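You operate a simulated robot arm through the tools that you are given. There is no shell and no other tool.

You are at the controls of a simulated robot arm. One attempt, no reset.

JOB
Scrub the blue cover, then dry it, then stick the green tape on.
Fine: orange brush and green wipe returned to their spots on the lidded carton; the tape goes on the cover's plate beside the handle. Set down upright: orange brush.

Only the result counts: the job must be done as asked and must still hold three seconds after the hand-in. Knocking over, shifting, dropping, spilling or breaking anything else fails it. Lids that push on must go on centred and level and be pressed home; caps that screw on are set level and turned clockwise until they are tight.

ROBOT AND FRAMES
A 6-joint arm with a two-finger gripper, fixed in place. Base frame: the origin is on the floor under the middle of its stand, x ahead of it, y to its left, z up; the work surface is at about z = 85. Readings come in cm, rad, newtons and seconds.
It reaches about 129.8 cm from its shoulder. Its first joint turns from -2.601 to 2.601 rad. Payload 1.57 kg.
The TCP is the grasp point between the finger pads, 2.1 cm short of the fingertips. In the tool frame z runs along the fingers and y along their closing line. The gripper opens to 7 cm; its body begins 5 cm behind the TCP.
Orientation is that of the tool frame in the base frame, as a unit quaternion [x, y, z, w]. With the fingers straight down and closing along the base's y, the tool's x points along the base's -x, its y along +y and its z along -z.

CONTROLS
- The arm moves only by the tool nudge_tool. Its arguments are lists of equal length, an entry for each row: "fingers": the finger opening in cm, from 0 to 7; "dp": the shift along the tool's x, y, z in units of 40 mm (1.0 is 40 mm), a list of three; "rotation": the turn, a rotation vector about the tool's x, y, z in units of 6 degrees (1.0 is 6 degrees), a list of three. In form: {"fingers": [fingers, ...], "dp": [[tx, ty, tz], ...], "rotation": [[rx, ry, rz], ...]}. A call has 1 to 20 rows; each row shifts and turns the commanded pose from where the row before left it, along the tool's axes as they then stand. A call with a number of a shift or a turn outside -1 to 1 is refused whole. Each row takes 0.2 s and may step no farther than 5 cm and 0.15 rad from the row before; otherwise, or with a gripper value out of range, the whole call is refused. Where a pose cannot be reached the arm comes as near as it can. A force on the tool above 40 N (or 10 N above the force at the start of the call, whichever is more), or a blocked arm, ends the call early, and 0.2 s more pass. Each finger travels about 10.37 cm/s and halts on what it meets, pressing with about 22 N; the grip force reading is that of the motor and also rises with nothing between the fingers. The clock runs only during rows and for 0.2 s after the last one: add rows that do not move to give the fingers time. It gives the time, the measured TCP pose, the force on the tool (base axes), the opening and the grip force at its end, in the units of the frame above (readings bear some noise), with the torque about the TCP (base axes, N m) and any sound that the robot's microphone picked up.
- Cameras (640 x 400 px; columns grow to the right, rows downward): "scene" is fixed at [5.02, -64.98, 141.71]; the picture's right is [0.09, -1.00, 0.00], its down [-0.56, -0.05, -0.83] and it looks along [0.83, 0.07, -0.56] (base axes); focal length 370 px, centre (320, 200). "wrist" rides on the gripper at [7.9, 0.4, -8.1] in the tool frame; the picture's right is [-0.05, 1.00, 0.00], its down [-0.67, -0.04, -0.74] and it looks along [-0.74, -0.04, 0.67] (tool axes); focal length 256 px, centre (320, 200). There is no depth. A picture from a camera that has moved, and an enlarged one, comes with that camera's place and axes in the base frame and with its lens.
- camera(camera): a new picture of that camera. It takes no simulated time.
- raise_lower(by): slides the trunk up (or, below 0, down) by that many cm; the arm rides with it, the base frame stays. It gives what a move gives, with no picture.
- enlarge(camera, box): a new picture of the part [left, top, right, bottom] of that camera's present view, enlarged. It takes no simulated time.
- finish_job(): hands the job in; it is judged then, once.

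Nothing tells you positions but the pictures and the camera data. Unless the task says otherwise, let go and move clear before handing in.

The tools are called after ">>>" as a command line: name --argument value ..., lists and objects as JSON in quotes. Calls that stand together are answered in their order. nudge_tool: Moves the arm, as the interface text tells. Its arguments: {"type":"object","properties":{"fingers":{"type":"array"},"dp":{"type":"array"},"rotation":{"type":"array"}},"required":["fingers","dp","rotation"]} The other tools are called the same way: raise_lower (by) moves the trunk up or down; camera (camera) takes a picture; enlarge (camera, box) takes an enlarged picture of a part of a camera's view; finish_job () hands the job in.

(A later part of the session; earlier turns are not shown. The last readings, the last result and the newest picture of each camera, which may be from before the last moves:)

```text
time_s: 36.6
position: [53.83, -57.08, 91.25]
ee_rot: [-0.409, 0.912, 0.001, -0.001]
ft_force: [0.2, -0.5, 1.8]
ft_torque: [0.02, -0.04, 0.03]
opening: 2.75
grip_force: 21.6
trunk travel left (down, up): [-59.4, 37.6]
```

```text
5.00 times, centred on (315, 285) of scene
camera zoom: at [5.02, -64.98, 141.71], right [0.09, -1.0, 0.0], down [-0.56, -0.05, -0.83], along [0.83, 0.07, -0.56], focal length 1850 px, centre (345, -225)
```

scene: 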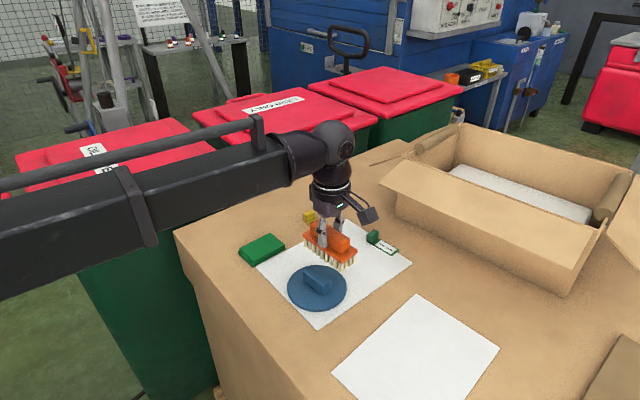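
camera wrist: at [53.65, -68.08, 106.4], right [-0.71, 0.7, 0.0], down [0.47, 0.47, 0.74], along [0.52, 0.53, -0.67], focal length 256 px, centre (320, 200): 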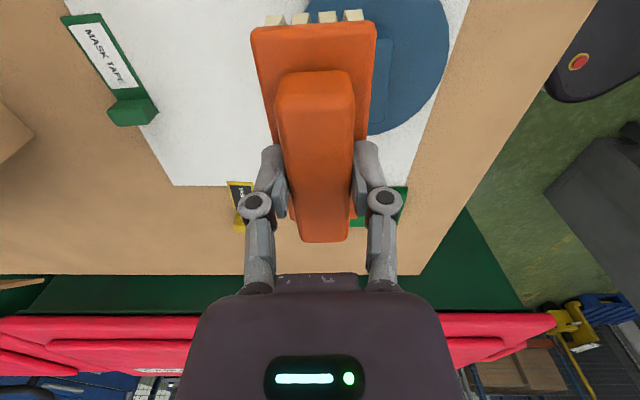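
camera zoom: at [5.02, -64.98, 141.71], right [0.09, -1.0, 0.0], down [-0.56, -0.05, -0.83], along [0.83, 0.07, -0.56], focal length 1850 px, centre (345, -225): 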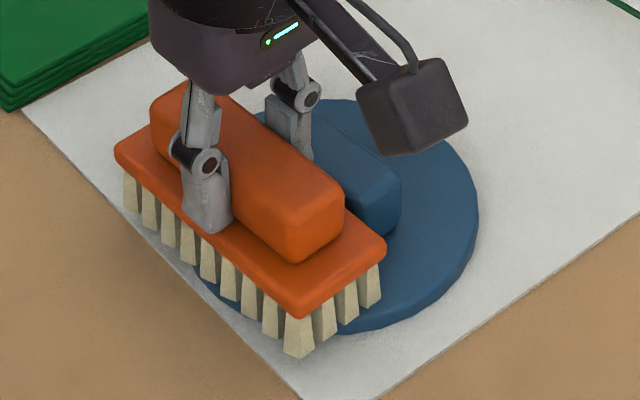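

>>> raise_lower --by -0.04

>>> nudge_tool --fingers '[1.5, 1.5, 1.5, 1.5, 1.5, 1.5, 1.5, 1.5, 1.5, 1.5, 1.5, 1.5, 1.5, 1.5, 1.5, 1.5, 1.5, 1.5, 1.5, 1.5]' --dp '[[-0.25, 0, 0], [-0.25, 0, 0], [0.25, 0, 0], [0.25, 0, 0], [0.25, 0, 0], [0.25, 0, 0], [-0.25, 0, 0], [-0.25, 0, 0], [-0.25, 0, 0], [-0.25, 0, 0], [0.25, 0, 0], [0.25, 0, 0], [0.25, 0, 0], [0.25, 0, 0], [-0.25, 0, 0], [-0.25, 0, 0], [-0.25, 0, 0], [-0.25, 0, 0], [0.25, 0, 0], [0.25, 0, 0]]' --rotation '[[0, 0, 0], [0, 0, 0], [0, 0, 0], [0, 0, 0], [0, 0, 0], [0, 0, 0], [0, 0, 0], [0, 0, 0], [0, 0, 0], [0, 0, 0], [0, 0, 0], [0, 0, 0], [0, 0, 0], [0, 0, 0], [0, 0, 0], [0, 0, 0], [0, 0, 0], [0, 0, 0], [0, 0, 0], [0, 0, 0]]'

>>> enlarge --camera "scene" --box '[265, 245, 365, 325]'

```text
time_s: 37.1
position: [53.72, -56.89, 91.31]
ee_rot: [-0.41, 0.912, 0.0, 0.0]
ft_force: [1.3, -2.3, 7.1]
ft_torque: [-0.04, -0.01, -0.01]
opening: 2.72
grip_force: 22.1
trunk travel left (down, up): [-59.4, 37.6]
```

```text
time_s: 41.3
position: [53.74, -56.98, 91.26]
ee_rot: [-0.409, 0.912, 0.0, 0.0]
ft_force: [1.8, 2.1, 4.7]
ft_torque: [0.02, -0.01, -0.01]
opening: 2.74
grip_force: 21.9
trunk travel left (down, up): [-59.4, 37.6]
```

```text
5.00 times, centred on (315, 285) of scene
camera zoom: at [5.02, -64.98, 141.71], right [0.09, -1.0, 0.0], down [-0.56, -0.05, -0.83], along [0.83, 0.07, -0.56], focal length 1850 px, centre (345, -225)
```

zoom: 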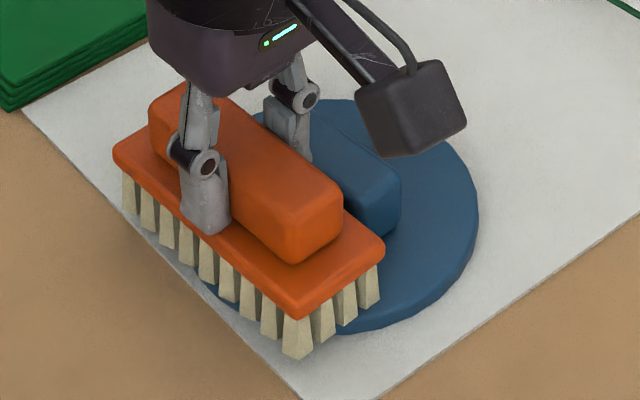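

Still stable. One more pass on this side, then I'll lift.

>>> nudge_tool --fingers '[1.5, 1.5, 1.5, 1.5, 1.5, 1.5, 1.5, 1.5, 1.5, 1.5, 1.5, 1.5, 1.5, 1.5, 1.5, 1.5, 1.5, 1.5, 1.5, 1.5]' --dp '[[-0.3, 0, 0], [-0.3, 0, 0], [0.3, 0, 0], [0.3, 0, 0], [0.3, 0, 0], [0.3, 0, 0], [-0.3, 0, 0], [-0.3, 0, 0], [-0.3, 0, 0], [-0.3, 0, 0], [0.3, 0, 0], [0.3, 0, 0], [0.3, 0, 0], [0.3, 0, 0], [-0.3, 0, 0], [-0.3, 0, 0], [-0.3, 0, 0], [-0.3, 0, 0], [0.3, 0, 0], [0.3, 0, 0]]' --rotation '[[0, 0, 0], [0, 0, 0], [0, 0, 0], [0, 0, 0], [0, 0, 0], [0, 0, 0], [0, 0, 0], [0, 0, 0], [0, 0, 0], [0, 0, 0], [0, 0, 0], [0, 0, 0], [0, 0, 0], [0, 0, 0], [0, 0, 0], [0, 0, 0], [0, 0, 0], [0, 0, 0], [0, 0, 0], [0, 0, 0]]'

>>> raise_lower --by 11

>>> camera --camera "scene"

>>> camera --camera "wrist"

>>> enlarge --camera "scene" --box '[265, 245, 365, 325]'

```text
time_s: 45.5
position: [53.91, -56.95, 91.29]
ee_rot: [-0.409, 0.912, 0.0, -0.001]
ft_force: [0.7, 1.0, 1.8]
ft_torque: [0.0, -0.04, 0.0]
opening: 2.73
grip_force: 22.1
trunk travel left (down, up): [-59.4, 37.6]
```

```text
time_s: 46.9
position: [53.88, -56.89, 102.22]
ee_rot: [-0.409, 0.913, 0.0, 0.0]
ft_force: [0.1, 0.5, -0.3]
ft_torque: [0.01, -0.05, 0.05]
opening: 2.73
grip_force: 21.9
trunk travel left (down, up): [-70.4, 26.6]
```

```text
taken
```

scene: 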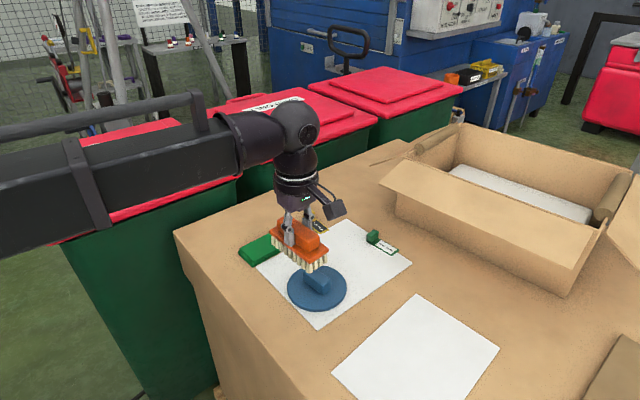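

```text
taken
camera wrist: at [48.36, -62.64, 110.32], right [-0.71, 0.7, 0.0], down [0.47, 0.47, 0.74], along [0.52, 0.53, -0.67], focal length 256 px, centre (320, 200)
```

wrist: 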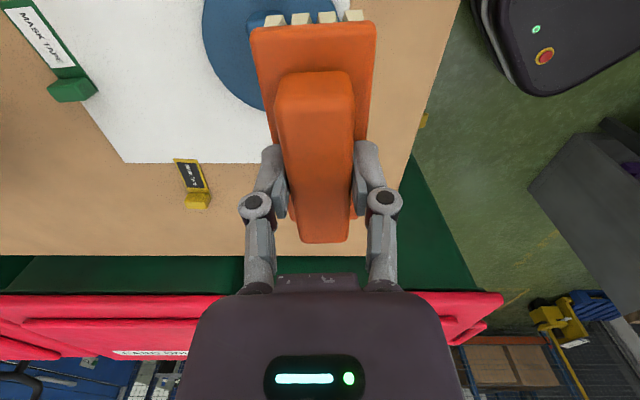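

```text
5.00 times, centred on (315, 285) of scene
camera zoom: at [5.02, -64.98, 141.71], right [0.09, -1.0, 0.0], down [-0.56, -0.05, -0.83], along [0.83, 0.07, -0.56], focal length 1850 px, centre (345, -225)
```

zoom: 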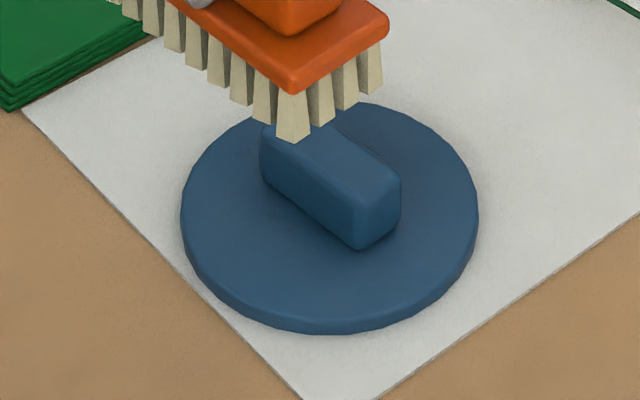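

Scrub is done on both sides and the cover hasn't shifted. Now I'll retrace the path back to the brush's spot and restore the original orientation.

>>> nudge_tool --fingers '[1.5, 1.5, 1.5, 1.5, 1.5, 1.5]' --dp '[[0.807, -0.364, 0], [0.807, -0.364, 0], [0.807, -0.364, 0], [0.807, -0.364, 0], [0.807, -0.364, 0], [0, 0, 0]]' --rotation '[[0, 0, 0], [0, 0, 0], [0, 0, 0], [0, 0, 0], [0, 0, 0], [0, 0, 0]]'

>>> nudge_tool --fingers '[1.5, 1.5, 1.5, 1.5, 1.5, 1.5, 1.5, 1.5, 1.5, 1.5, 1.5, 1.5, 1.5, 1.5, 1.5, 1.5]' --dp '[[0, 0, 0], [0, 0, 0], [0, 0, 0], [0, 0, 0], [0, 0, 0], [0, 0, 0], [0, 0, 0], [0, 0, 0], [0, 0, 0], [0, 0, 0], [0, 0, 0], [0, 0, 0], [0, 0, 0], [0, 0, 0], [0, 0, 0], [0, 0, 0]]' --rotation '[[0, 0, 1], [0, 0, 1], [0, 0, 1], [0, 0, 1], [0, 0, 1], [0, 0, 1], [0, 0, 1], [0, 0, 1], [0, 0, 1], [0, 0, 1], [0, 0, 1], [0, 0, 1], [0, 0, 1], [0, 0, 1], [0, 0, 1], [0, 0, 0]]'

>>> camera --camera "wrist"

>>> camera --camera "scene"

```text
time_s: 48.3
position: [48.53, -73.89, 102.32]
ee_rot: [-0.409, 0.913, 0.0, 0.0]
ft_force: [0.8, -0.7, -1.7]
ft_torque: [0.0, -0.02, 0.02]
opening: 2.73
grip_force: 21.8
trunk travel left (down, up): [-70.4, 26.6]
```

```text
time_s: 51.7
position: [48.47, -73.78, 102.19]
ee_rot: [0.357, 0.934, 0.001, 0.001]
ft_force: [0.0, 0.4, -0.1]
ft_torque: [0.0, 0.01, 0.02]
opening: 2.72
grip_force: 21.8
trunk travel left (down, up): [-70.4, 26.6]
```

```text
taken
camera wrist: at [43.03, -68.33, 110.32], right [0.71, 0.71, 0.0], down [0.47, -0.47, 0.74], along [0.53, -0.53, -0.67], focal length 256 px, centre (320, 200)
```

wrist: 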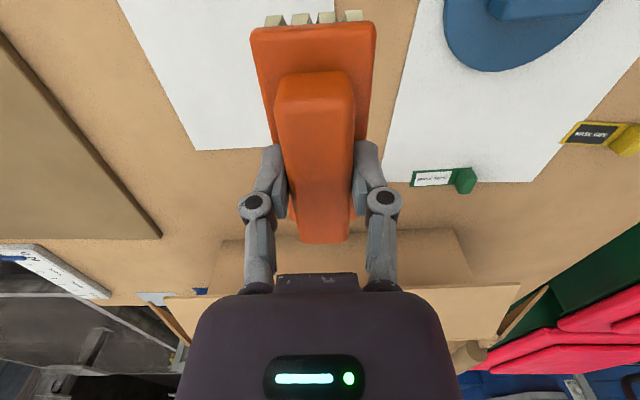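

```text
taken
```

scene: 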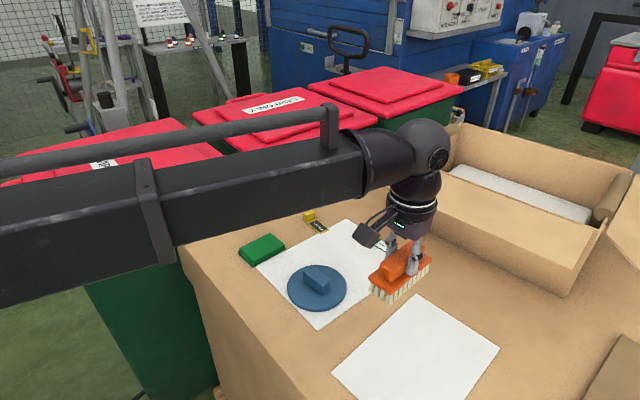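

The pose matches the pickup pose. I'll lower the brush back onto its spot, slowing for the last bit.

>>> raise_lower --by -11.8

>>> raise_lower --by -0.12

```text
time_s: 53.2
position: [48.53, -73.83, 90.47]
ee_rot: [0.355, 0.935, 0.0, 0.001]
ft_force: [0.0, -0.2, -1.3]
ft_torque: [-0.02, -0.04, -0.03]
opening: 2.74
grip_force: 22.2
trunk travel left (down, up): [-58.6, 38.4]
```

```text
time_s: 53.7
position: [48.54, -73.83, 90.38]
ee_rot: [0.356, 0.934, 0.0, 0.0]
ft_force: [-0.3, 0.2, -0.6]
ft_torque: [-0.03, -0.01, -0.01]
opening: 2.73
grip_force: 21.9
trunk travel left (down, up): [-58.4, 38.6]
```

>>> raise_lower --by -0.06

>>> enlarge --camera "scene" --box '[330, 230, 450, 350]'

```text
time_s: 54.2
position: [48.57, -73.82, 90.24]
ee_rot: [0.356, 0.934, 0.0, 0.001]
ft_force: [-0.1, 0.2, 1.2]
ft_torque: [-0.02, -0.04, -0.02]
opening: 2.72
grip_force: 22.4
trunk travel left (down, up): [-58.4, 38.6]
```

```text
3.33 times, centred on (390, 290) of scene
camera zoom: at [5.02, -64.98, 141.71], right [0.09, -1.0, 0.0], down [-0.56, -0.05, -0.83], along [0.83, 0.07, -0.56], focal length 1233 px, centre (87, -100)
```

zoom: 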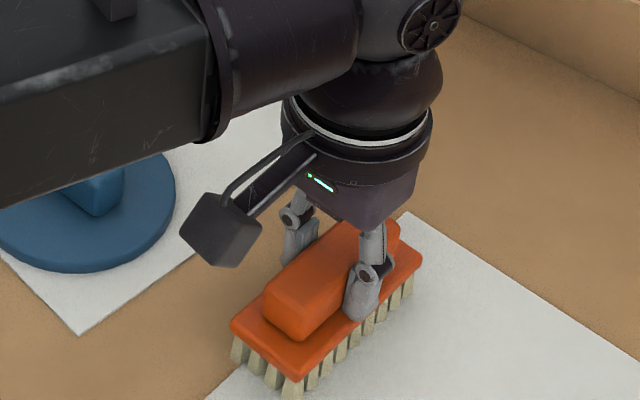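

The brush is down at its spot, identical to before, with light contact. I'll open the fingers and raise clear.

>>> nudge_tool --fingers '[3.5, 5, 7, 7, 7]' --dp '[[0, 0, 0], [0, 0, 0], [0, 0, 0], [0, 0, 0], [0, 0, 0]]' --rotation '[[0, 0, 0], [0, 0, 0], [0, 0, 0], [0, 0, 0], [0, 0, 0]]'

>>> raise_lower --by 12

>>> camera --camera "scene"

>>> enlarge --camera "scene" --box '[340, 270, 440, 360]'

>>> camera --camera "wrist"

```text
time_s: 55.4
position: [48.6, -73.88, 90.35]
ee_rot: [0.356, 0.935, 0.0, -0.001]
ft_force: [-0.2, -0.5, -0.4]
ft_torque: [0.0, 0.0, 0.0]
opening: 6.99
grip_force: 0.1
trunk travel left (down, up): [-58.4, 38.6]
```

```text
time_s: 56.9
position: [48.65, -73.83, 102.25]
ee_rot: [0.356, 0.935, 0.0, -0.001]
ft_force: [0.2, 0.1, 0.3]
ft_torque: [-0.02, 0.0, 0.04]
opening: 7.02
grip_force: 0.0
trunk travel left (down, up): [-70.4, 26.6]
```

```text
taken
```

scene: 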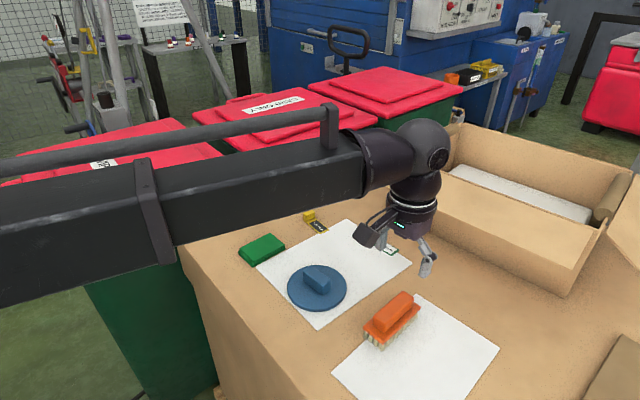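

```text
4.44 times, centred on (390, 315) of scene
camera zoom: at [5.02, -64.98, 141.71], right [0.09, -1.0, 0.0], down [-0.56, -0.05, -0.83], along [0.83, 0.07, -0.56], focal length 1644 px, centre (9, -311)
```

zoom: 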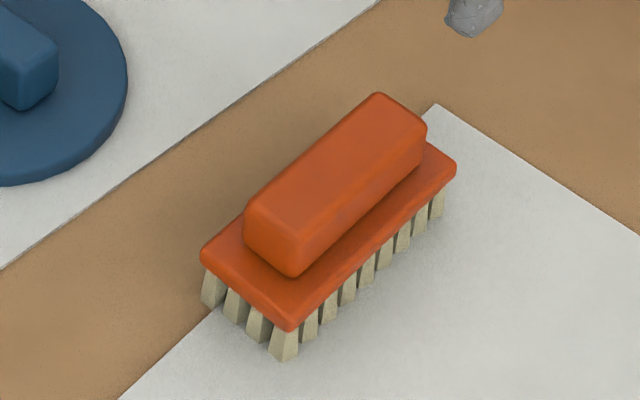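

```text
taken
camera wrist: at [43.02, -68.33, 110.34], right [0.7, 0.71, 0.0], down [0.47, -0.47, 0.74], along [0.53, -0.52, -0.67], focal length 256 px, centre (320, 200)
```

wrist: 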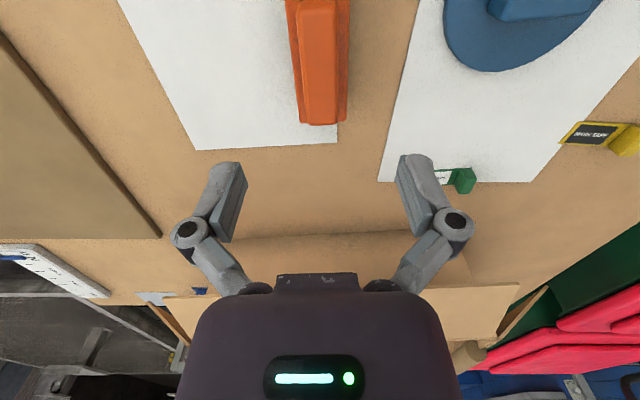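

Brush is back exactly where it was. Next is the green wipe; I'll move to a viewpoint just behind it at a safe height.

>>> nudge_tool --fingers '[7, 7, 7, 7, 7, 7, 7, 7, 7, 7]' --dp '[[0.449, 0.883, 0], [0.449, 0.883, 0], [0.449, 0.883, 0], [0.449, 0.883, 0], [0.449, 0.883, 0], [0.449, 0.883, 0], [0.449, 0.883, 0], [0.449, 0.883, 0], [0.449, 0.883, 0], [0, 0, 0]]' --rotation '[[0, 0, 0], [0, 0, 0], [0, 0, 0], [0, 0, 0], [0, 0, 0], [0, 0, 0], [0, 0, 0], [0, 0, 0], [0, 0, 0], [0, 0, 0]]'

>>> camera --camera "wrist"

>>> camera --camera "scene"

```text
time_s: 59.1
position: [57.86, -39.26, 102.33]
ee_rot: [0.356, 0.934, 0.0, 0.0]
ft_force: [0.5, 0.9, 0.6]
ft_torque: [0.01, -0.04, 0.01]
opening: 7.02
grip_force: 0.1
trunk travel left (down, up): [-70.4, 26.6]
```

```text
taken
camera wrist: at [52.34, -33.77, 110.35], right [0.7, 0.71, 0.0], down [0.47, -0.47, 0.74], along [0.53, -0.52, -0.67], focal length 256 px, centre (320, 200)
```

wrist: 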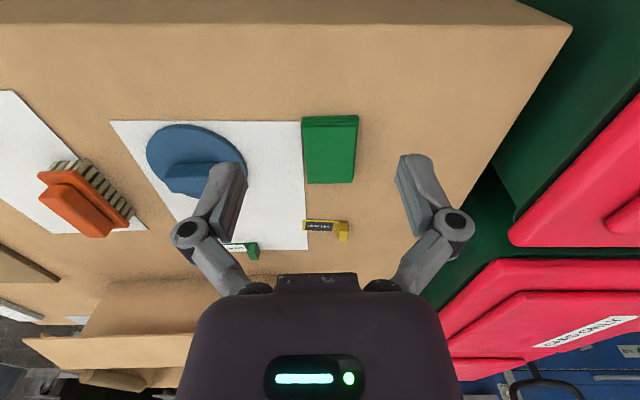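

```text
taken
```

scene: 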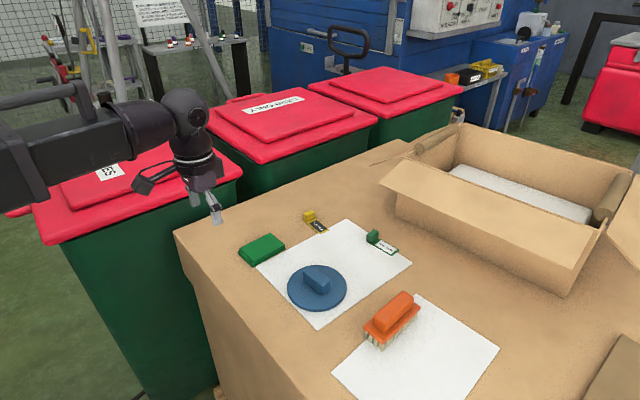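

>>> enlarge --camera "wrist" --box '[280, 95, 400, 200]'

>>> enlarge --camera "scene" --box '[225, 220, 305, 280]'

```text
3.81 times, centred on (340, 148) of wrist
camera zoom: at [52.34, -33.77, 110.35], right [0.7, 0.71, 0.0], down [0.47, -0.47, 0.74], along [0.53, -0.52, -0.67], focal length 975 px, centre (244, 400)
```

zoom: 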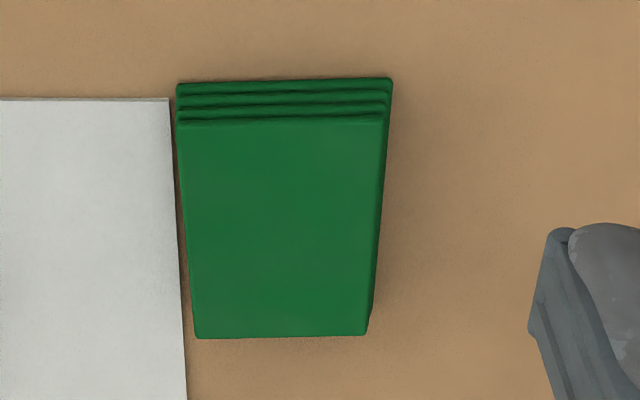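

```text
6.67 times, centred on (265, 250) of scene
camera zoom: at [5.02, -64.98, 141.71], right [0.09, -1.0, 0.0], down [-0.56, -0.05, -0.83], along [0.83, 0.07, -0.56], focal length 2467 px, centre (687, -133)
```

zoom: 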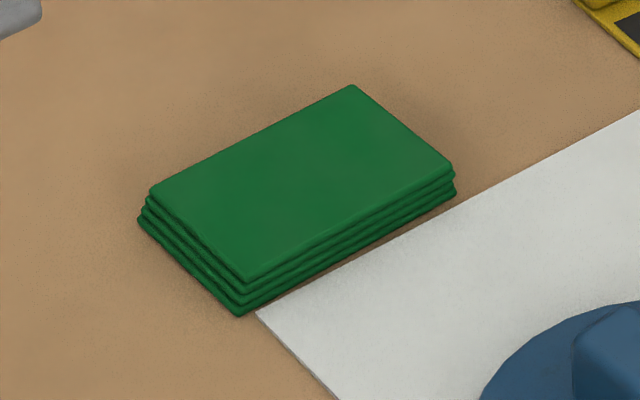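

The wipe is a folded stack about 8.3 × 6.0 × 1.3 cm, centred near (66.8, -46.4) and turned ~1° from the tool. It's a tight fit for the 7 cm opening, so I'll centre carefully and re-measure from lower down.

>>> nudge_tool --fingers '[7, 7, 7, 7, 7]' --dp '[[-0.9375, 0.052, 0], [-0.9375, 0.052, 0], [-0.9375, 0.052, 0], [0, 0, 0], [0, 0, 0]]' --rotation '[[0, 0, 0], [0, 0, 0], [0, 0, 0], [0, 0, 0.22], [0, 0, 0]]'

>>> raise_lower --by -8

>>> enlarge --camera "wrist" --box '[200, 0, 440, 220]'

>>> enlarge --camera "scene" --box '[205, 190, 325, 280]'

```text
time_s: 60.3
position: [66.67, -46.4, 102.24]
ee_rot: [0.367, 0.93, 0.0, 0.0]
ft_force: [0.6, 0.2, -0.5]
ft_torque: [-0.01, 0.0, -0.02]
opening: 7.0
grip_force: 0.0
trunk travel left (down, up): [-70.4, 26.6]
```

```text
time_s: 61.5
position: [66.67, -46.46, 94.34]
ee_rot: [0.366, 0.93, -0.001, 0.0]
ft_force: [-0.7, -0.1, -0.2]
ft_torque: [-0.02, -0.03, -0.03]
opening: 6.99
grip_force: 0.0
trunk travel left (down, up): [-62.4, 34.6]
```

```text
1.82 times, centred on (320, 110) of wrist
camera zoom: at [61.2, -40.78, 102.36], right [0.72, 0.69, 0.0], down [0.46, -0.48, 0.74], along [0.52, -0.54, -0.67], focal length 465 px, centre (320, 364)
```

zoom: 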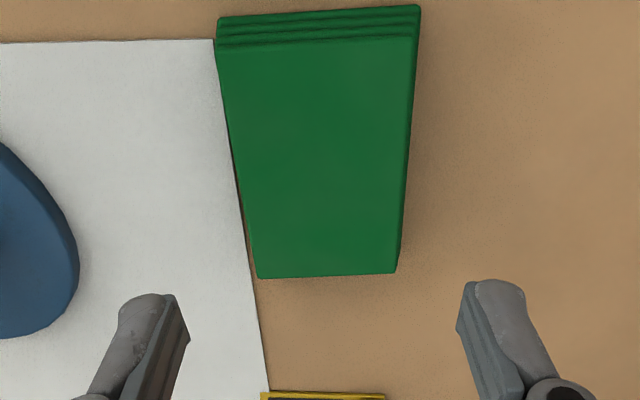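

```text
4.44 times, centred on (265, 235) of scene
camera zoom: at [5.02, -64.98, 141.71], right [0.09, -1.0, 0.0], down [-0.56, -0.05, -0.83], along [0.83, 0.07, -0.56], focal length 1644 px, centre (564, 44)
```

zoom: 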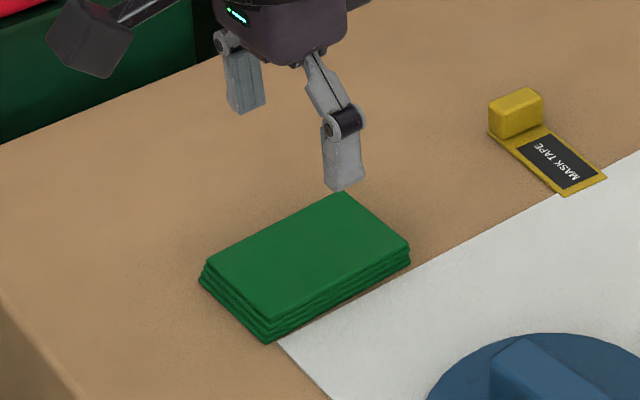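

The wipe is centred to within ~0.15 cm. I'll apply that correction and lower to just above the stack's top for a check.

>>> nudge_tool --fingers '[7, 7]' --dp '[[-0.015, 0.037, 0], [0, 0, 0]]' --rotation '[[0, 0, 0.08], [0, 0, 0]]'

>>> raise_lower --by -5.3

>>> enlarge --camera "wrist" --box '[200, 40, 440, 260]'

>>> enlarge --camera "scene" --box '[225, 220, 305, 280]'

```text
time_s: 62.1
position: [66.84, -46.46, 94.26]
ee_rot: [0.371, 0.929, 0.0, 0.001]
ft_force: [-0.8, 0.3, -0.5]
ft_torque: [0.01, -0.02, 0.02]
opening: 7.0
grip_force: 0.0
trunk travel left (down, up): [-62.4, 34.6]
```

```text
time_s: 63.0
position: [66.71, -46.32, 89.01]
ee_rot: [0.37, 0.929, 0.0, 0.0]
ft_force: [-0.2, 0.1, -1.2]
ft_torque: [-0.01, -0.03, -0.02]
opening: 6.98
grip_force: 0.0
trunk travel left (down, up): [-57.1, 39.9]
```

```text
1.82 times, centred on (320, 150) of wrist
camera zoom: at [61.42, -40.66, 97.05], right [0.73, 0.69, 0.0], down [0.46, -0.48, 0.74], along [0.51, -0.54, -0.67], focal length 465 px, centre (320, 291)
```

zoom: 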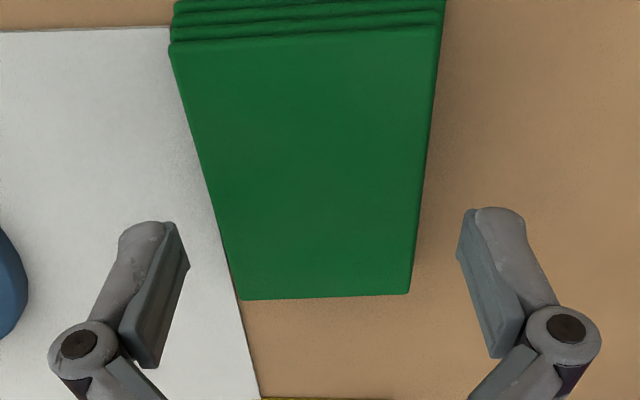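

```text
6.67 times, centred on (265, 250) of scene
camera zoom: at [5.02, -64.98, 141.71], right [0.09, -1.0, 0.0], down [-0.56, -0.05, -0.83], along [0.83, 0.07, -0.56], focal length 2467 px, centre (687, -133)
```

zoom: 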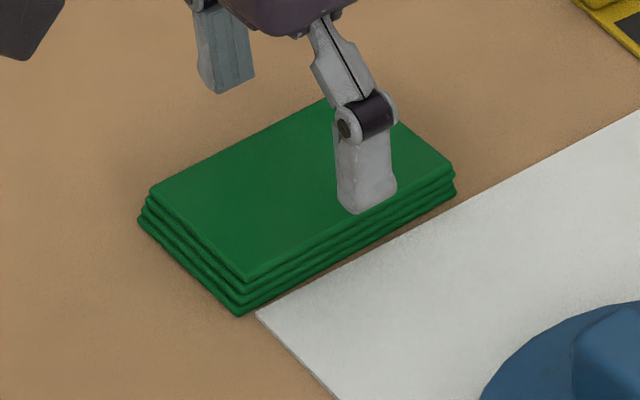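

Centring is within 0.1 cm. I'll lower to fingertips ~0.4 cm above the surface, in two steps.

>>> raise_lower --by -0.9

>>> raise_lower --by -0.6

>>> enlarge --camera "scene" --box '[225, 220, 305, 280]'

>>> enlarge --camera "wrist" --box '[200, 40, 440, 260]'

```text
time_s: 63.6
position: [66.78, -46.38, 88.05]
ee_rot: [0.371, 0.929, 0.0, 0.0]
ft_force: [-1.2, 0.0, 0.3]
ft_torque: [0.01, -0.01, 0.01]
opening: 7.02
grip_force: 0.1
trunk travel left (down, up): [-56.2, 40.8]
```

```text
time_s: 64.2
position: [66.74, -46.47, 87.49]
ee_rot: [0.371, 0.929, 0.0, 0.0]
ft_force: [-1.0, 0.6, -0.6]
ft_torque: [0.0, 0.01, 0.01]
opening: 7.02
grip_force: 0.1
trunk travel left (down, up): [-55.6, 41.4]
```

```text
6.67 times, centred on (265, 250) of scene
camera zoom: at [5.02, -64.98, 141.71], right [0.09, -1.0, 0.0], down [-0.56, -0.05, -0.83], along [0.83, 0.07, -0.56], focal length 2467 px, centre (687, -133)
```

zoom: 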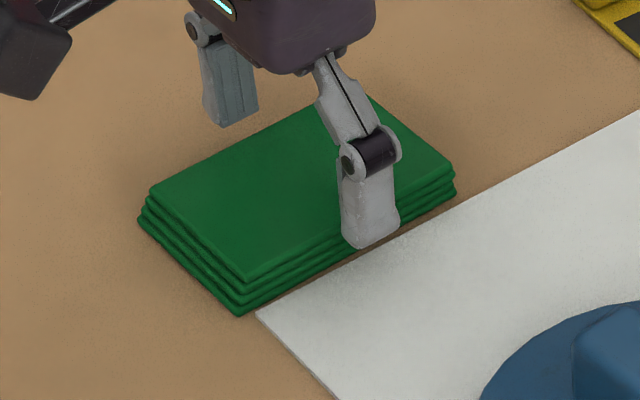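

```text
1.82 times, centred on (320, 150) of wrist
camera zoom: at [61.42, -40.66, 95.55], right [0.73, 0.69, 0.0], down [0.46, -0.48, 0.74], along [0.51, -0.54, -0.67], focal length 465 px, centre (320, 291)
```

zoom: 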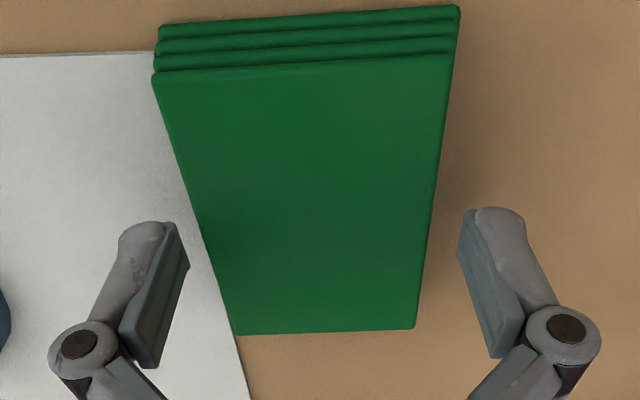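

Fingers straddle the stack cleanly. Closing on it now.

>>> nudge_tool --fingers '[6.3, 5.6, 5, 5, 5]' --dp '[[0, 0, 0], [0, 0, 0], [0, 0, 0], [0, 0, 0], [0, 0, 0]]' --rotation '[[0, 0, 0], [0, 0, 0], [0, 0, 0], [0, 0, 0], [0, 0, 0]]'

>>> enlarge --camera "wrist" --box '[200, 40, 440, 260]'

>>> enlarge --camera "scene" --box '[225, 220, 305, 280]'

```text
time_s: 65.3
position: [66.75, -46.4, 87.48]
ee_rot: [0.37, 0.929, 0.0, 0.001]
ft_force: [0.7, -0.5, 5.2]
ft_torque: [-0.08, 0.01, 0.02]
opening: 6.14
grip_force: 21.6
trunk travel left (down, up): [-55.6, 41.4]
```

```text
1.82 times, centred on (320, 150) of wrist
camera zoom: at [61.41, -40.65, 95.58], right [0.73, 0.69, 0.0], down [0.46, -0.48, 0.75], along [0.51, -0.54, -0.67], focal length 465 px, centre (320, 291)
```

zoom: 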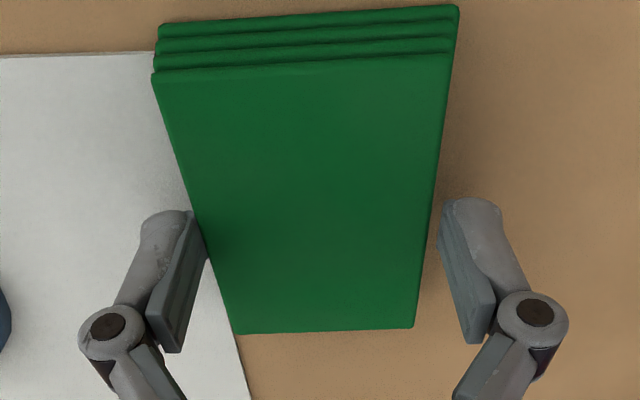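

```text
6.67 times, centred on (265, 250) of scene
camera zoom: at [5.02, -64.98, 141.71], right [0.09, -1.0, 0.0], down [-0.56, -0.05, -0.83], along [0.83, 0.07, -0.56], focal length 2467 px, centre (687, -133)
```

zoom: 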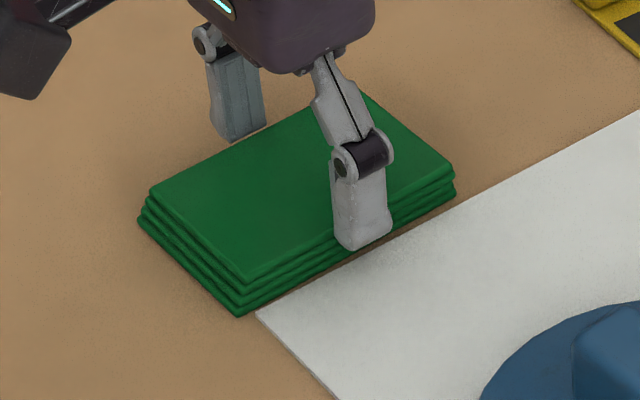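

Gripped at 6.14 cm with 21.6 N. I'll lift a little first to make sure it holds.

>>> raise_lower --by 1.0

>>> enlarge --camera "scene" --box '[225, 220, 305, 280]'

>>> enlarge --camera "wrist" --box '[200, 40, 440, 260]'

```text
time_s: 65.9
position: [66.8, -46.36, 88.45]
ee_rot: [0.371, 0.929, 0.0, 0.0]
ft_force: [-0.8, 0.2, -0.8]
ft_torque: [0.01, -0.01, 0.02]
opening: 6.1
grip_force: 21.9
trunk travel left (down, up): [-56.6, 40.4]
```

```text
6.67 times, centred on (265, 250) of scene
camera zoom: at [5.02, -64.98, 141.71], right [0.09, -1.0, 0.0], down [-0.56, -0.05, -0.83], along [0.83, 0.07, -0.56], focal length 2467 px, centre (687, -133)
```

zoom: 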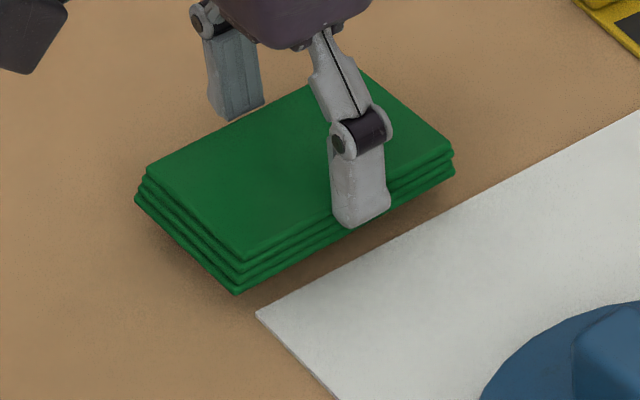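

```text
1.82 times, centred on (320, 150) of wrist
camera zoom: at [61.42, -40.67, 96.54], right [0.73, 0.69, 0.0], down [0.46, -0.48, 0.74], along [0.51, -0.54, -0.67], focal length 465 px, centre (320, 291)
```

zoom: 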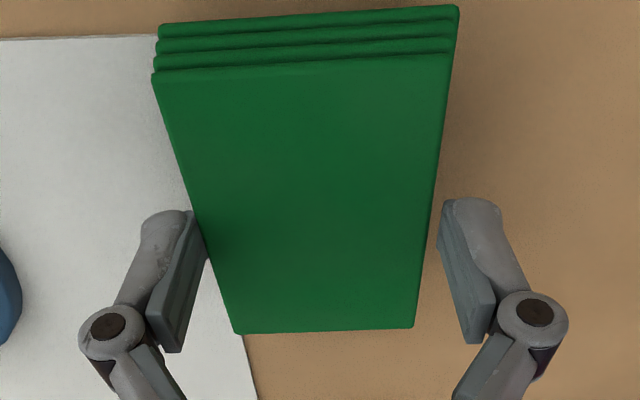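

The wipe is held level. I'll raise it, align it to the handle direction and carry it over to the far side of the plate (long side perpendicular to the handle, so no finger sits between wipe and handle).

>>> raise_lower --by 10

>>> nudge_tool --fingers '[5, 5, 5, 5, 5, 5, 5]' --dp '[[0, 0, 0], [-0.377, -0.836, 0], [-0.377, -0.836, 0], [-0.377, -0.836, 0], [-0.377, -0.836, 0], [-0.377, -0.836, 0], [0, 0, 0]]' --rotation '[[0, 0, -0.3], [0, 0, 0], [0, 0, 0], [0, 0, 0], [0, 0, 0], [0, 0, 0], [0, 0, 0]]'

>>> raise_lower --by -5

>>> camera --camera "wrist"

>>> enlarge --camera "scene" --box '[255, 205, 405, 325]'

```text
time_s: 67.3
position: [66.78, -46.44, 98.42]
ee_rot: [0.371, 0.929, 0.0, 0.0]
ft_force: [0.8, 0.3, -0.7]
ft_torque: [-0.03, 0.01, -0.03]
opening: 6.1
grip_force: 21.8
trunk travel left (down, up): [-66.6, 30.4]
```

```text
time_s: 68.9
position: [61.47, -64.01, 98.35]
ee_rot: [0.356, 0.934, 0.0, 0.0]
ft_force: [0.2, -0.1, -0.9]
ft_torque: [-0.03, 0.01, 0.0]
opening: 6.11
grip_force: 21.7
trunk travel left (down, up): [-66.6, 30.4]
```

```text
time_s: 69.8
position: [61.49, -64.05, 93.39]
ee_rot: [0.355, 0.935, 0.0, -0.001]
ft_force: [0.8, -0.5, 0.0]
ft_torque: [0.01, -0.01, 0.01]
opening: 6.11
grip_force: 21.6
trunk travel left (down, up): [-61.6, 35.4]
```

```text
taken
camera wrist: at [55.89, -58.53, 101.55], right [0.7, 0.71, 0.0], down [0.47, -0.47, 0.74], along [0.53, -0.52, -0.67], focal length 256 px, centre (320, 200)
```

wrist: 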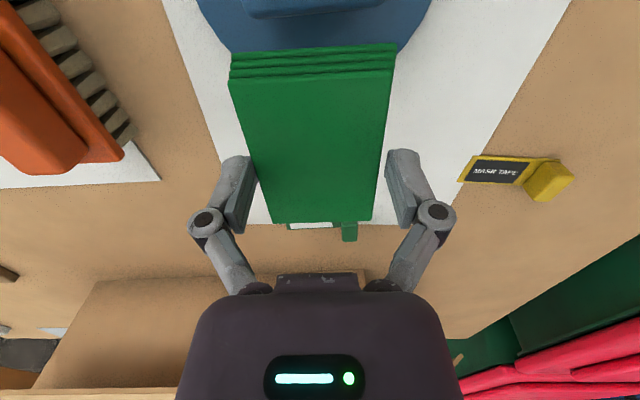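

```text
3.33 times, centred on (330, 265) of scene
camera zoom: at [5.02, -64.98, 141.71], right [0.09, -1.0, 0.0], down [-0.56, -0.05, -0.83], along [0.83, 0.07, -0.56], focal length 1233 px, centre (287, -17)
```

zoom: 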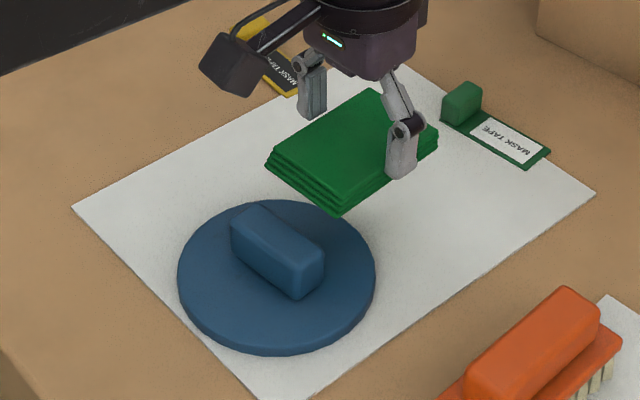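

>>> enlarge --camera "wrist" --box '[190, 0, 430, 150]'

```text
2.67 times, centred on (310, 75) of wrist
camera zoom: at [55.89, -58.53, 101.55], right [0.7, 0.71, 0.0], down [0.47, -0.47, 0.74], along [0.53, -0.52, -0.67], focal length 683 px, centre (347, 533)
```

zoom: 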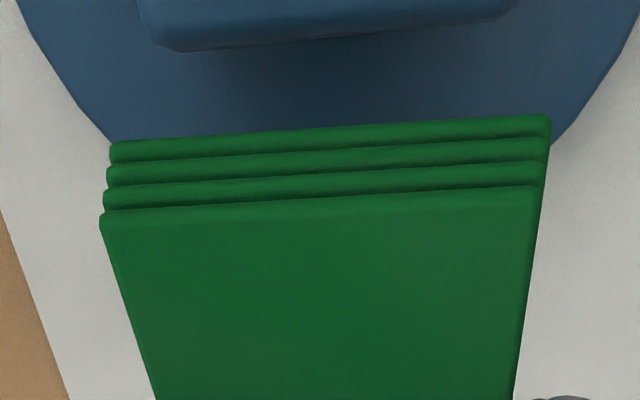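

Gap between the wipe and handle is ~0.6 cm; I'll move 0.24 cm closer and lower to contact with the plate.

>>> nudge_tool --fingers '[5, 5]' --dp '[[0.06, 0, 0], [0, 0, 0]]' --rotation '[[0, 0, 0], [0, 0, 0]]'

>>> raise_lower --by -4.7

>>> raise_lower --by -0.2

>>> enlarge --camera "scene" --box '[275, 235, 375, 315]'

>>> enlarge --camera "wrist" --box '[190, 0, 430, 150]'

```text
time_s: 70.4
position: [61.3, -63.82, 93.51]
ee_rot: [0.356, 0.934, 0.0, 0.0]
ft_force: [-0.5, -0.1, -0.4]
ft_torque: [-0.03, 0.02, -0.02]
opening: 6.12
grip_force: 22.1
trunk travel left (down, up): [-61.6, 35.4]
```

```text
time_s: 71.3
position: [61.21, -63.95, 88.86]
ee_rot: [0.356, 0.935, 0.001, 0.0]
ft_force: [-0.2, 0.1, 0.2]
ft_torque: [0.03, 0.01, 0.02]
opening: 6.09
grip_force: 21.9
trunk travel left (down, up): [-56.9, 40.1]
```

```text
time_s: 71.8
position: [61.28, -64.02, 88.51]
ee_rot: [0.356, 0.934, 0.0, 0.0]
ft_force: [0.7, 0.4, 0.3]
ft_torque: [-0.03, 0.01, 0.03]
opening: 6.11
grip_force: 21.9
trunk travel left (down, up): [-56.7, 40.3]
```

```text
5.00 times, centred on (325, 275) of scene
camera zoom: at [5.02, -64.98, 141.71], right [0.09, -1.0, 0.0], down [-0.56, -0.05, -0.83], along [0.83, 0.07, -0.56], focal length 1850 px, centre (295, -175)
```

zoom: 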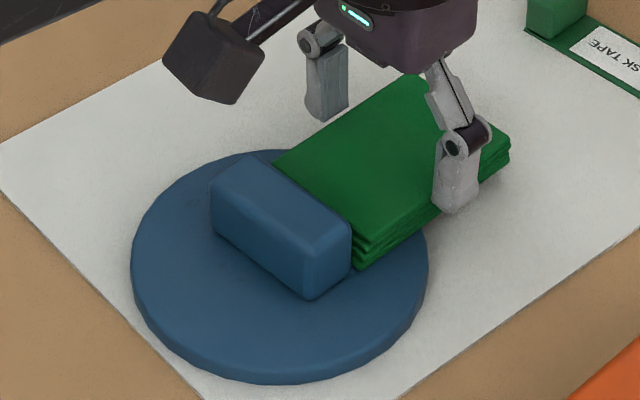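

```text
2.67 times, centred on (310, 75) of wrist
camera zoom: at [55.73, -58.34, 96.65], right [0.7, 0.71, 0.0], down [0.47, -0.47, 0.74], along [0.53, -0.52, -0.67], focal length 683 px, centre (347, 533)
```

zoom: 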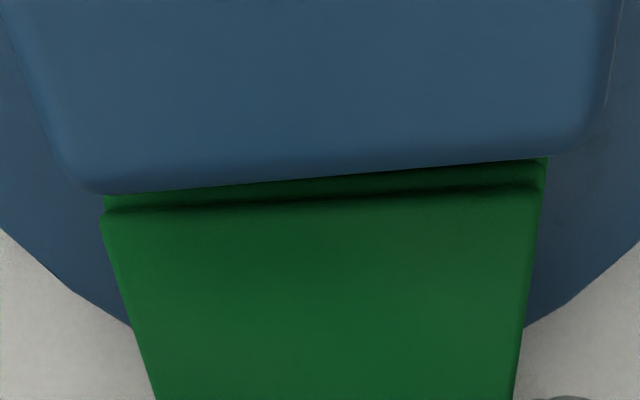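

>>> raise_lower --by -0.1

```text
time_s: 72.3
position: [61.3, -63.82, 88.5]
ee_rot: [0.356, 0.934, -0.001, 0.0]
ft_force: [0.3, -1.9, 4.6]
ft_torque: [0.02, 0.03, 0.0]
opening: 6.12
grip_force: 22.1
trunk travel left (down, up): [-56.6, 40.4]
```

Contact at about 5 N. A short test stroke along the handle direction first, then longer ones.

>>> nudge_tool --fingers '[5, 5, 5, 5, 5, 5, 5, 5]' --dp '[[0, 0.2, 0], [0, 0.2, 0], [0, -0.2, 0], [0, -0.2, 0], [0, -0.2, 0], [0, -0.2, 0], [0, 0.2, 0], [0, 0.2, 0]]' --rotation '[[0, 0, 0], [0, 0, 0], [0, 0, 0], [0, 0, 0], [0, 0, 0], [0, 0, 0], [0, 0, 0], [0, 0, 0]]'

>>> enlarge --camera "scene" --box '[265, 245, 365, 325]'

>>> enlarge --camera "wrist" --box '[190, 0, 430, 150]'

```text
time_s: 74.1
position: [61.28, -63.83, 88.45]
ee_rot: [0.357, 0.934, 0.0, 0.0]
ft_force: [-1.2, -0.8, 3.9]
ft_torque: [0.02, 0.03, -0.01]
opening: 6.11
grip_force: 22.1
trunk travel left (down, up): [-56.6, 40.4]
```

```text
5.00 times, centred on (315, 285) of scene
camera zoom: at [5.02, -64.98, 141.71], right [0.09, -1.0, 0.0], down [-0.56, -0.05, -0.83], along [0.83, 0.07, -0.56], focal length 1850 px, centre (345, -225)
```

zoom: 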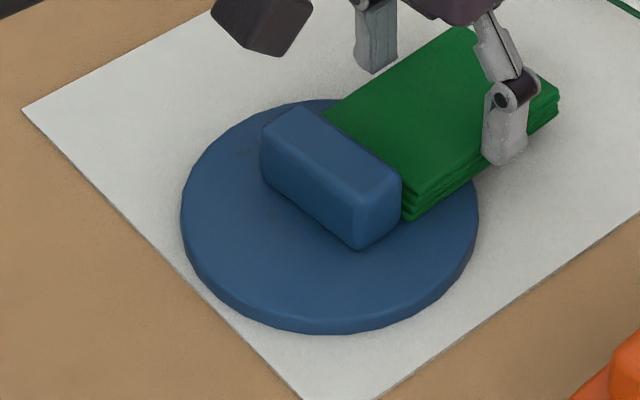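

```text
2.67 times, centred on (310, 75) of wrist
camera zoom: at [55.69, -58.29, 96.57], right [0.7, 0.71, 0.0], down [0.47, -0.47, 0.75], along [0.53, -0.53, -0.67], focal length 683 px, centre (347, 533)
```

zoom: 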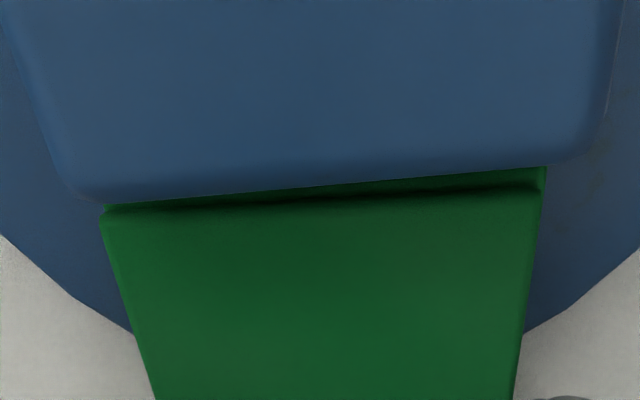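

Cover still in place and wipe gripping well. Now longer strokes (±2.8 cm).

>>> nudge_tool --fingers '[5, 5, 5, 5, 5, 5, 5, 5, 5, 5, 5, 5, 5, 5, 5, 5, 5, 5, 5, 5]' --dp '[[0, 0.35, 0], [0, 0.35, 0], [0, -0.35, 0], [0, -0.35, 0], [0, -0.35, 0], [0, -0.35, 0], [0, 0.35, 0], [0, 0.35, 0], [0, 0.35, 0], [0, 0.35, 0], [0, -0.35, 0], [0, -0.35, 0], [0, -0.35, 0], [0, -0.35, 0], [0, 0.35, 0], [0, 0.35, 0], [0, 0.35, 0], [0, 0.35, 0], [0, -0.35, 0], [0, -0.35, 0]]' --rotation '[[0, 0, 0], [0, 0, 0], [0, 0, 0], [0, 0, 0], [0, 0, 0], [0, 0, 0], [0, 0, 0], [0, 0, 0], [0, 0, 0], [0, 0, 0], [0, 0, 0], [0, 0, 0], [0, 0, 0], [0, 0, 0], [0, 0, 0], [0, 0, 0], [0, 0, 0], [0, 0, 0], [0, 0, 0], [0, 0, 0]]'

>>> enlarge --camera "scene" --box '[265, 245, 365, 325]'

>>> enlarge --camera "wrist" --box '[190, 0, 430, 150]'

```text
time_s: 78.3
position: [61.3, -63.79, 88.54]
ee_rot: [0.357, 0.934, 0.0, 0.0]
ft_force: [0.8, 0.2, 3.0]
ft_torque: [0.01, 0.04, 0.03]
opening: 6.11
grip_force: 22.1
trunk travel left (down, up): [-56.6, 40.4]
```

```text
5.00 times, centred on (315, 285) of scene
camera zoom: at [5.02, -64.98, 141.71], right [0.09, -1.0, 0.0], down [-0.56, -0.05, -0.83], along [0.83, 0.07, -0.56], focal length 1850 px, centre (345, -225)
```

zoom: 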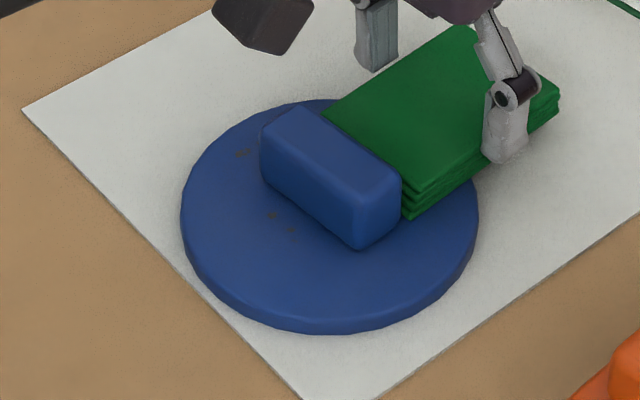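

```text
2.67 times, centred on (310, 75) of wrist
camera zoom: at [55.78, -58.31, 96.57], right [0.7, 0.71, 0.0], down [0.47, -0.47, 0.74], along [0.53, -0.52, -0.67], focal length 683 px, centre (347, 533)
```

zoom: 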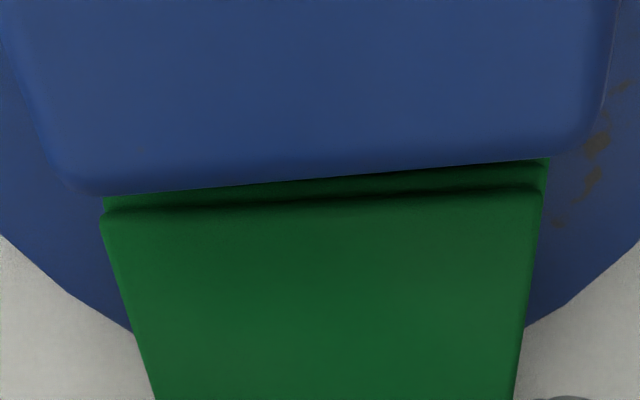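

The cover's colour turned clearer blue as the wipe moved, and some brownish spots now show near the handle. I'll lift the wipe and look closely at the cover.

>>> raise_lower --by 8

>>> enlarge --camera "scene" --box '[275, 250, 360, 320]'

>>> camera --camera "scene"

>>> camera --camera "wrist"

```text
time_s: 79.5
position: [61.27, -63.86, 96.5]
ee_rot: [0.355, 0.935, 0.0, 0.0]
ft_force: [0.4, -0.3, 1.0]
ft_torque: [0.02, 0.01, 0.03]
opening: 6.11
grip_force: 21.5
trunk travel left (down, up): [-64.6, 32.4]
```

```text
5.71 times, centred on (318, 285) of scene
camera zoom: at [5.02, -64.98, 141.71], right [0.09, -1.0, 0.0], down [-0.56, -0.05, -0.83], along [0.83, 0.07, -0.56], focal length 2114 px, centre (334, -286)
```

zoom: 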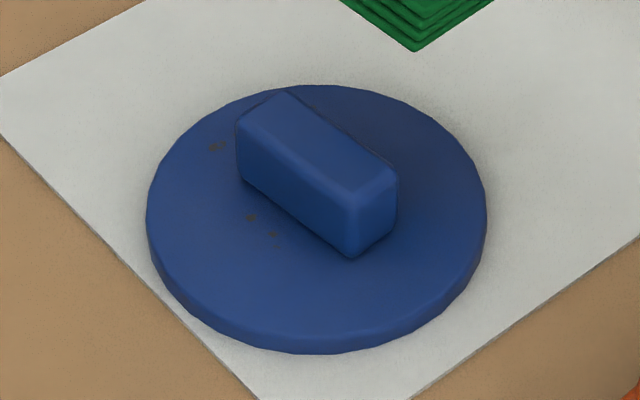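

```text
taken
```

scene: 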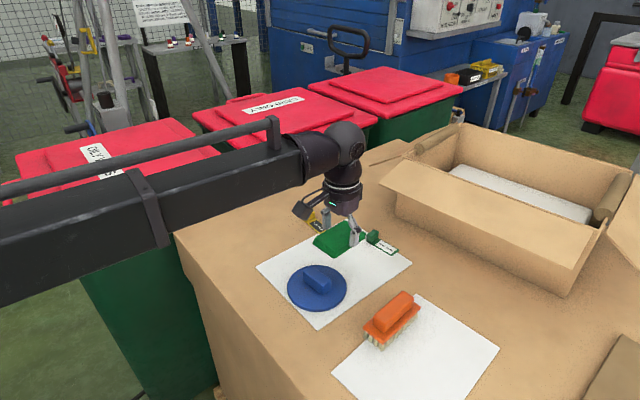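

```text
taken
camera wrist: at [55.81, -58.32, 104.54], right [0.7, 0.71, 0.0], down [0.47, -0.47, 0.74], along [0.53, -0.52, -0.67], focal length 256 px, centre (320, 200)
```

wrist: 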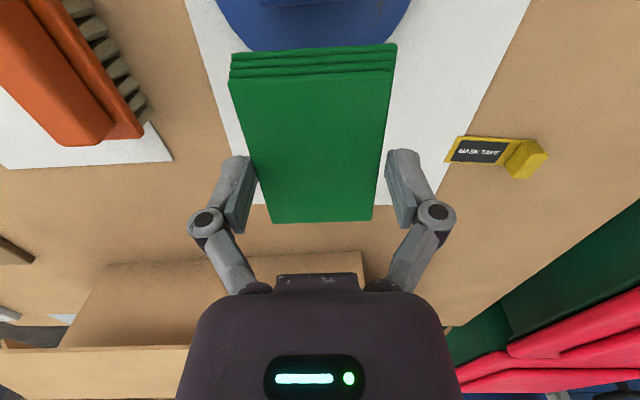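

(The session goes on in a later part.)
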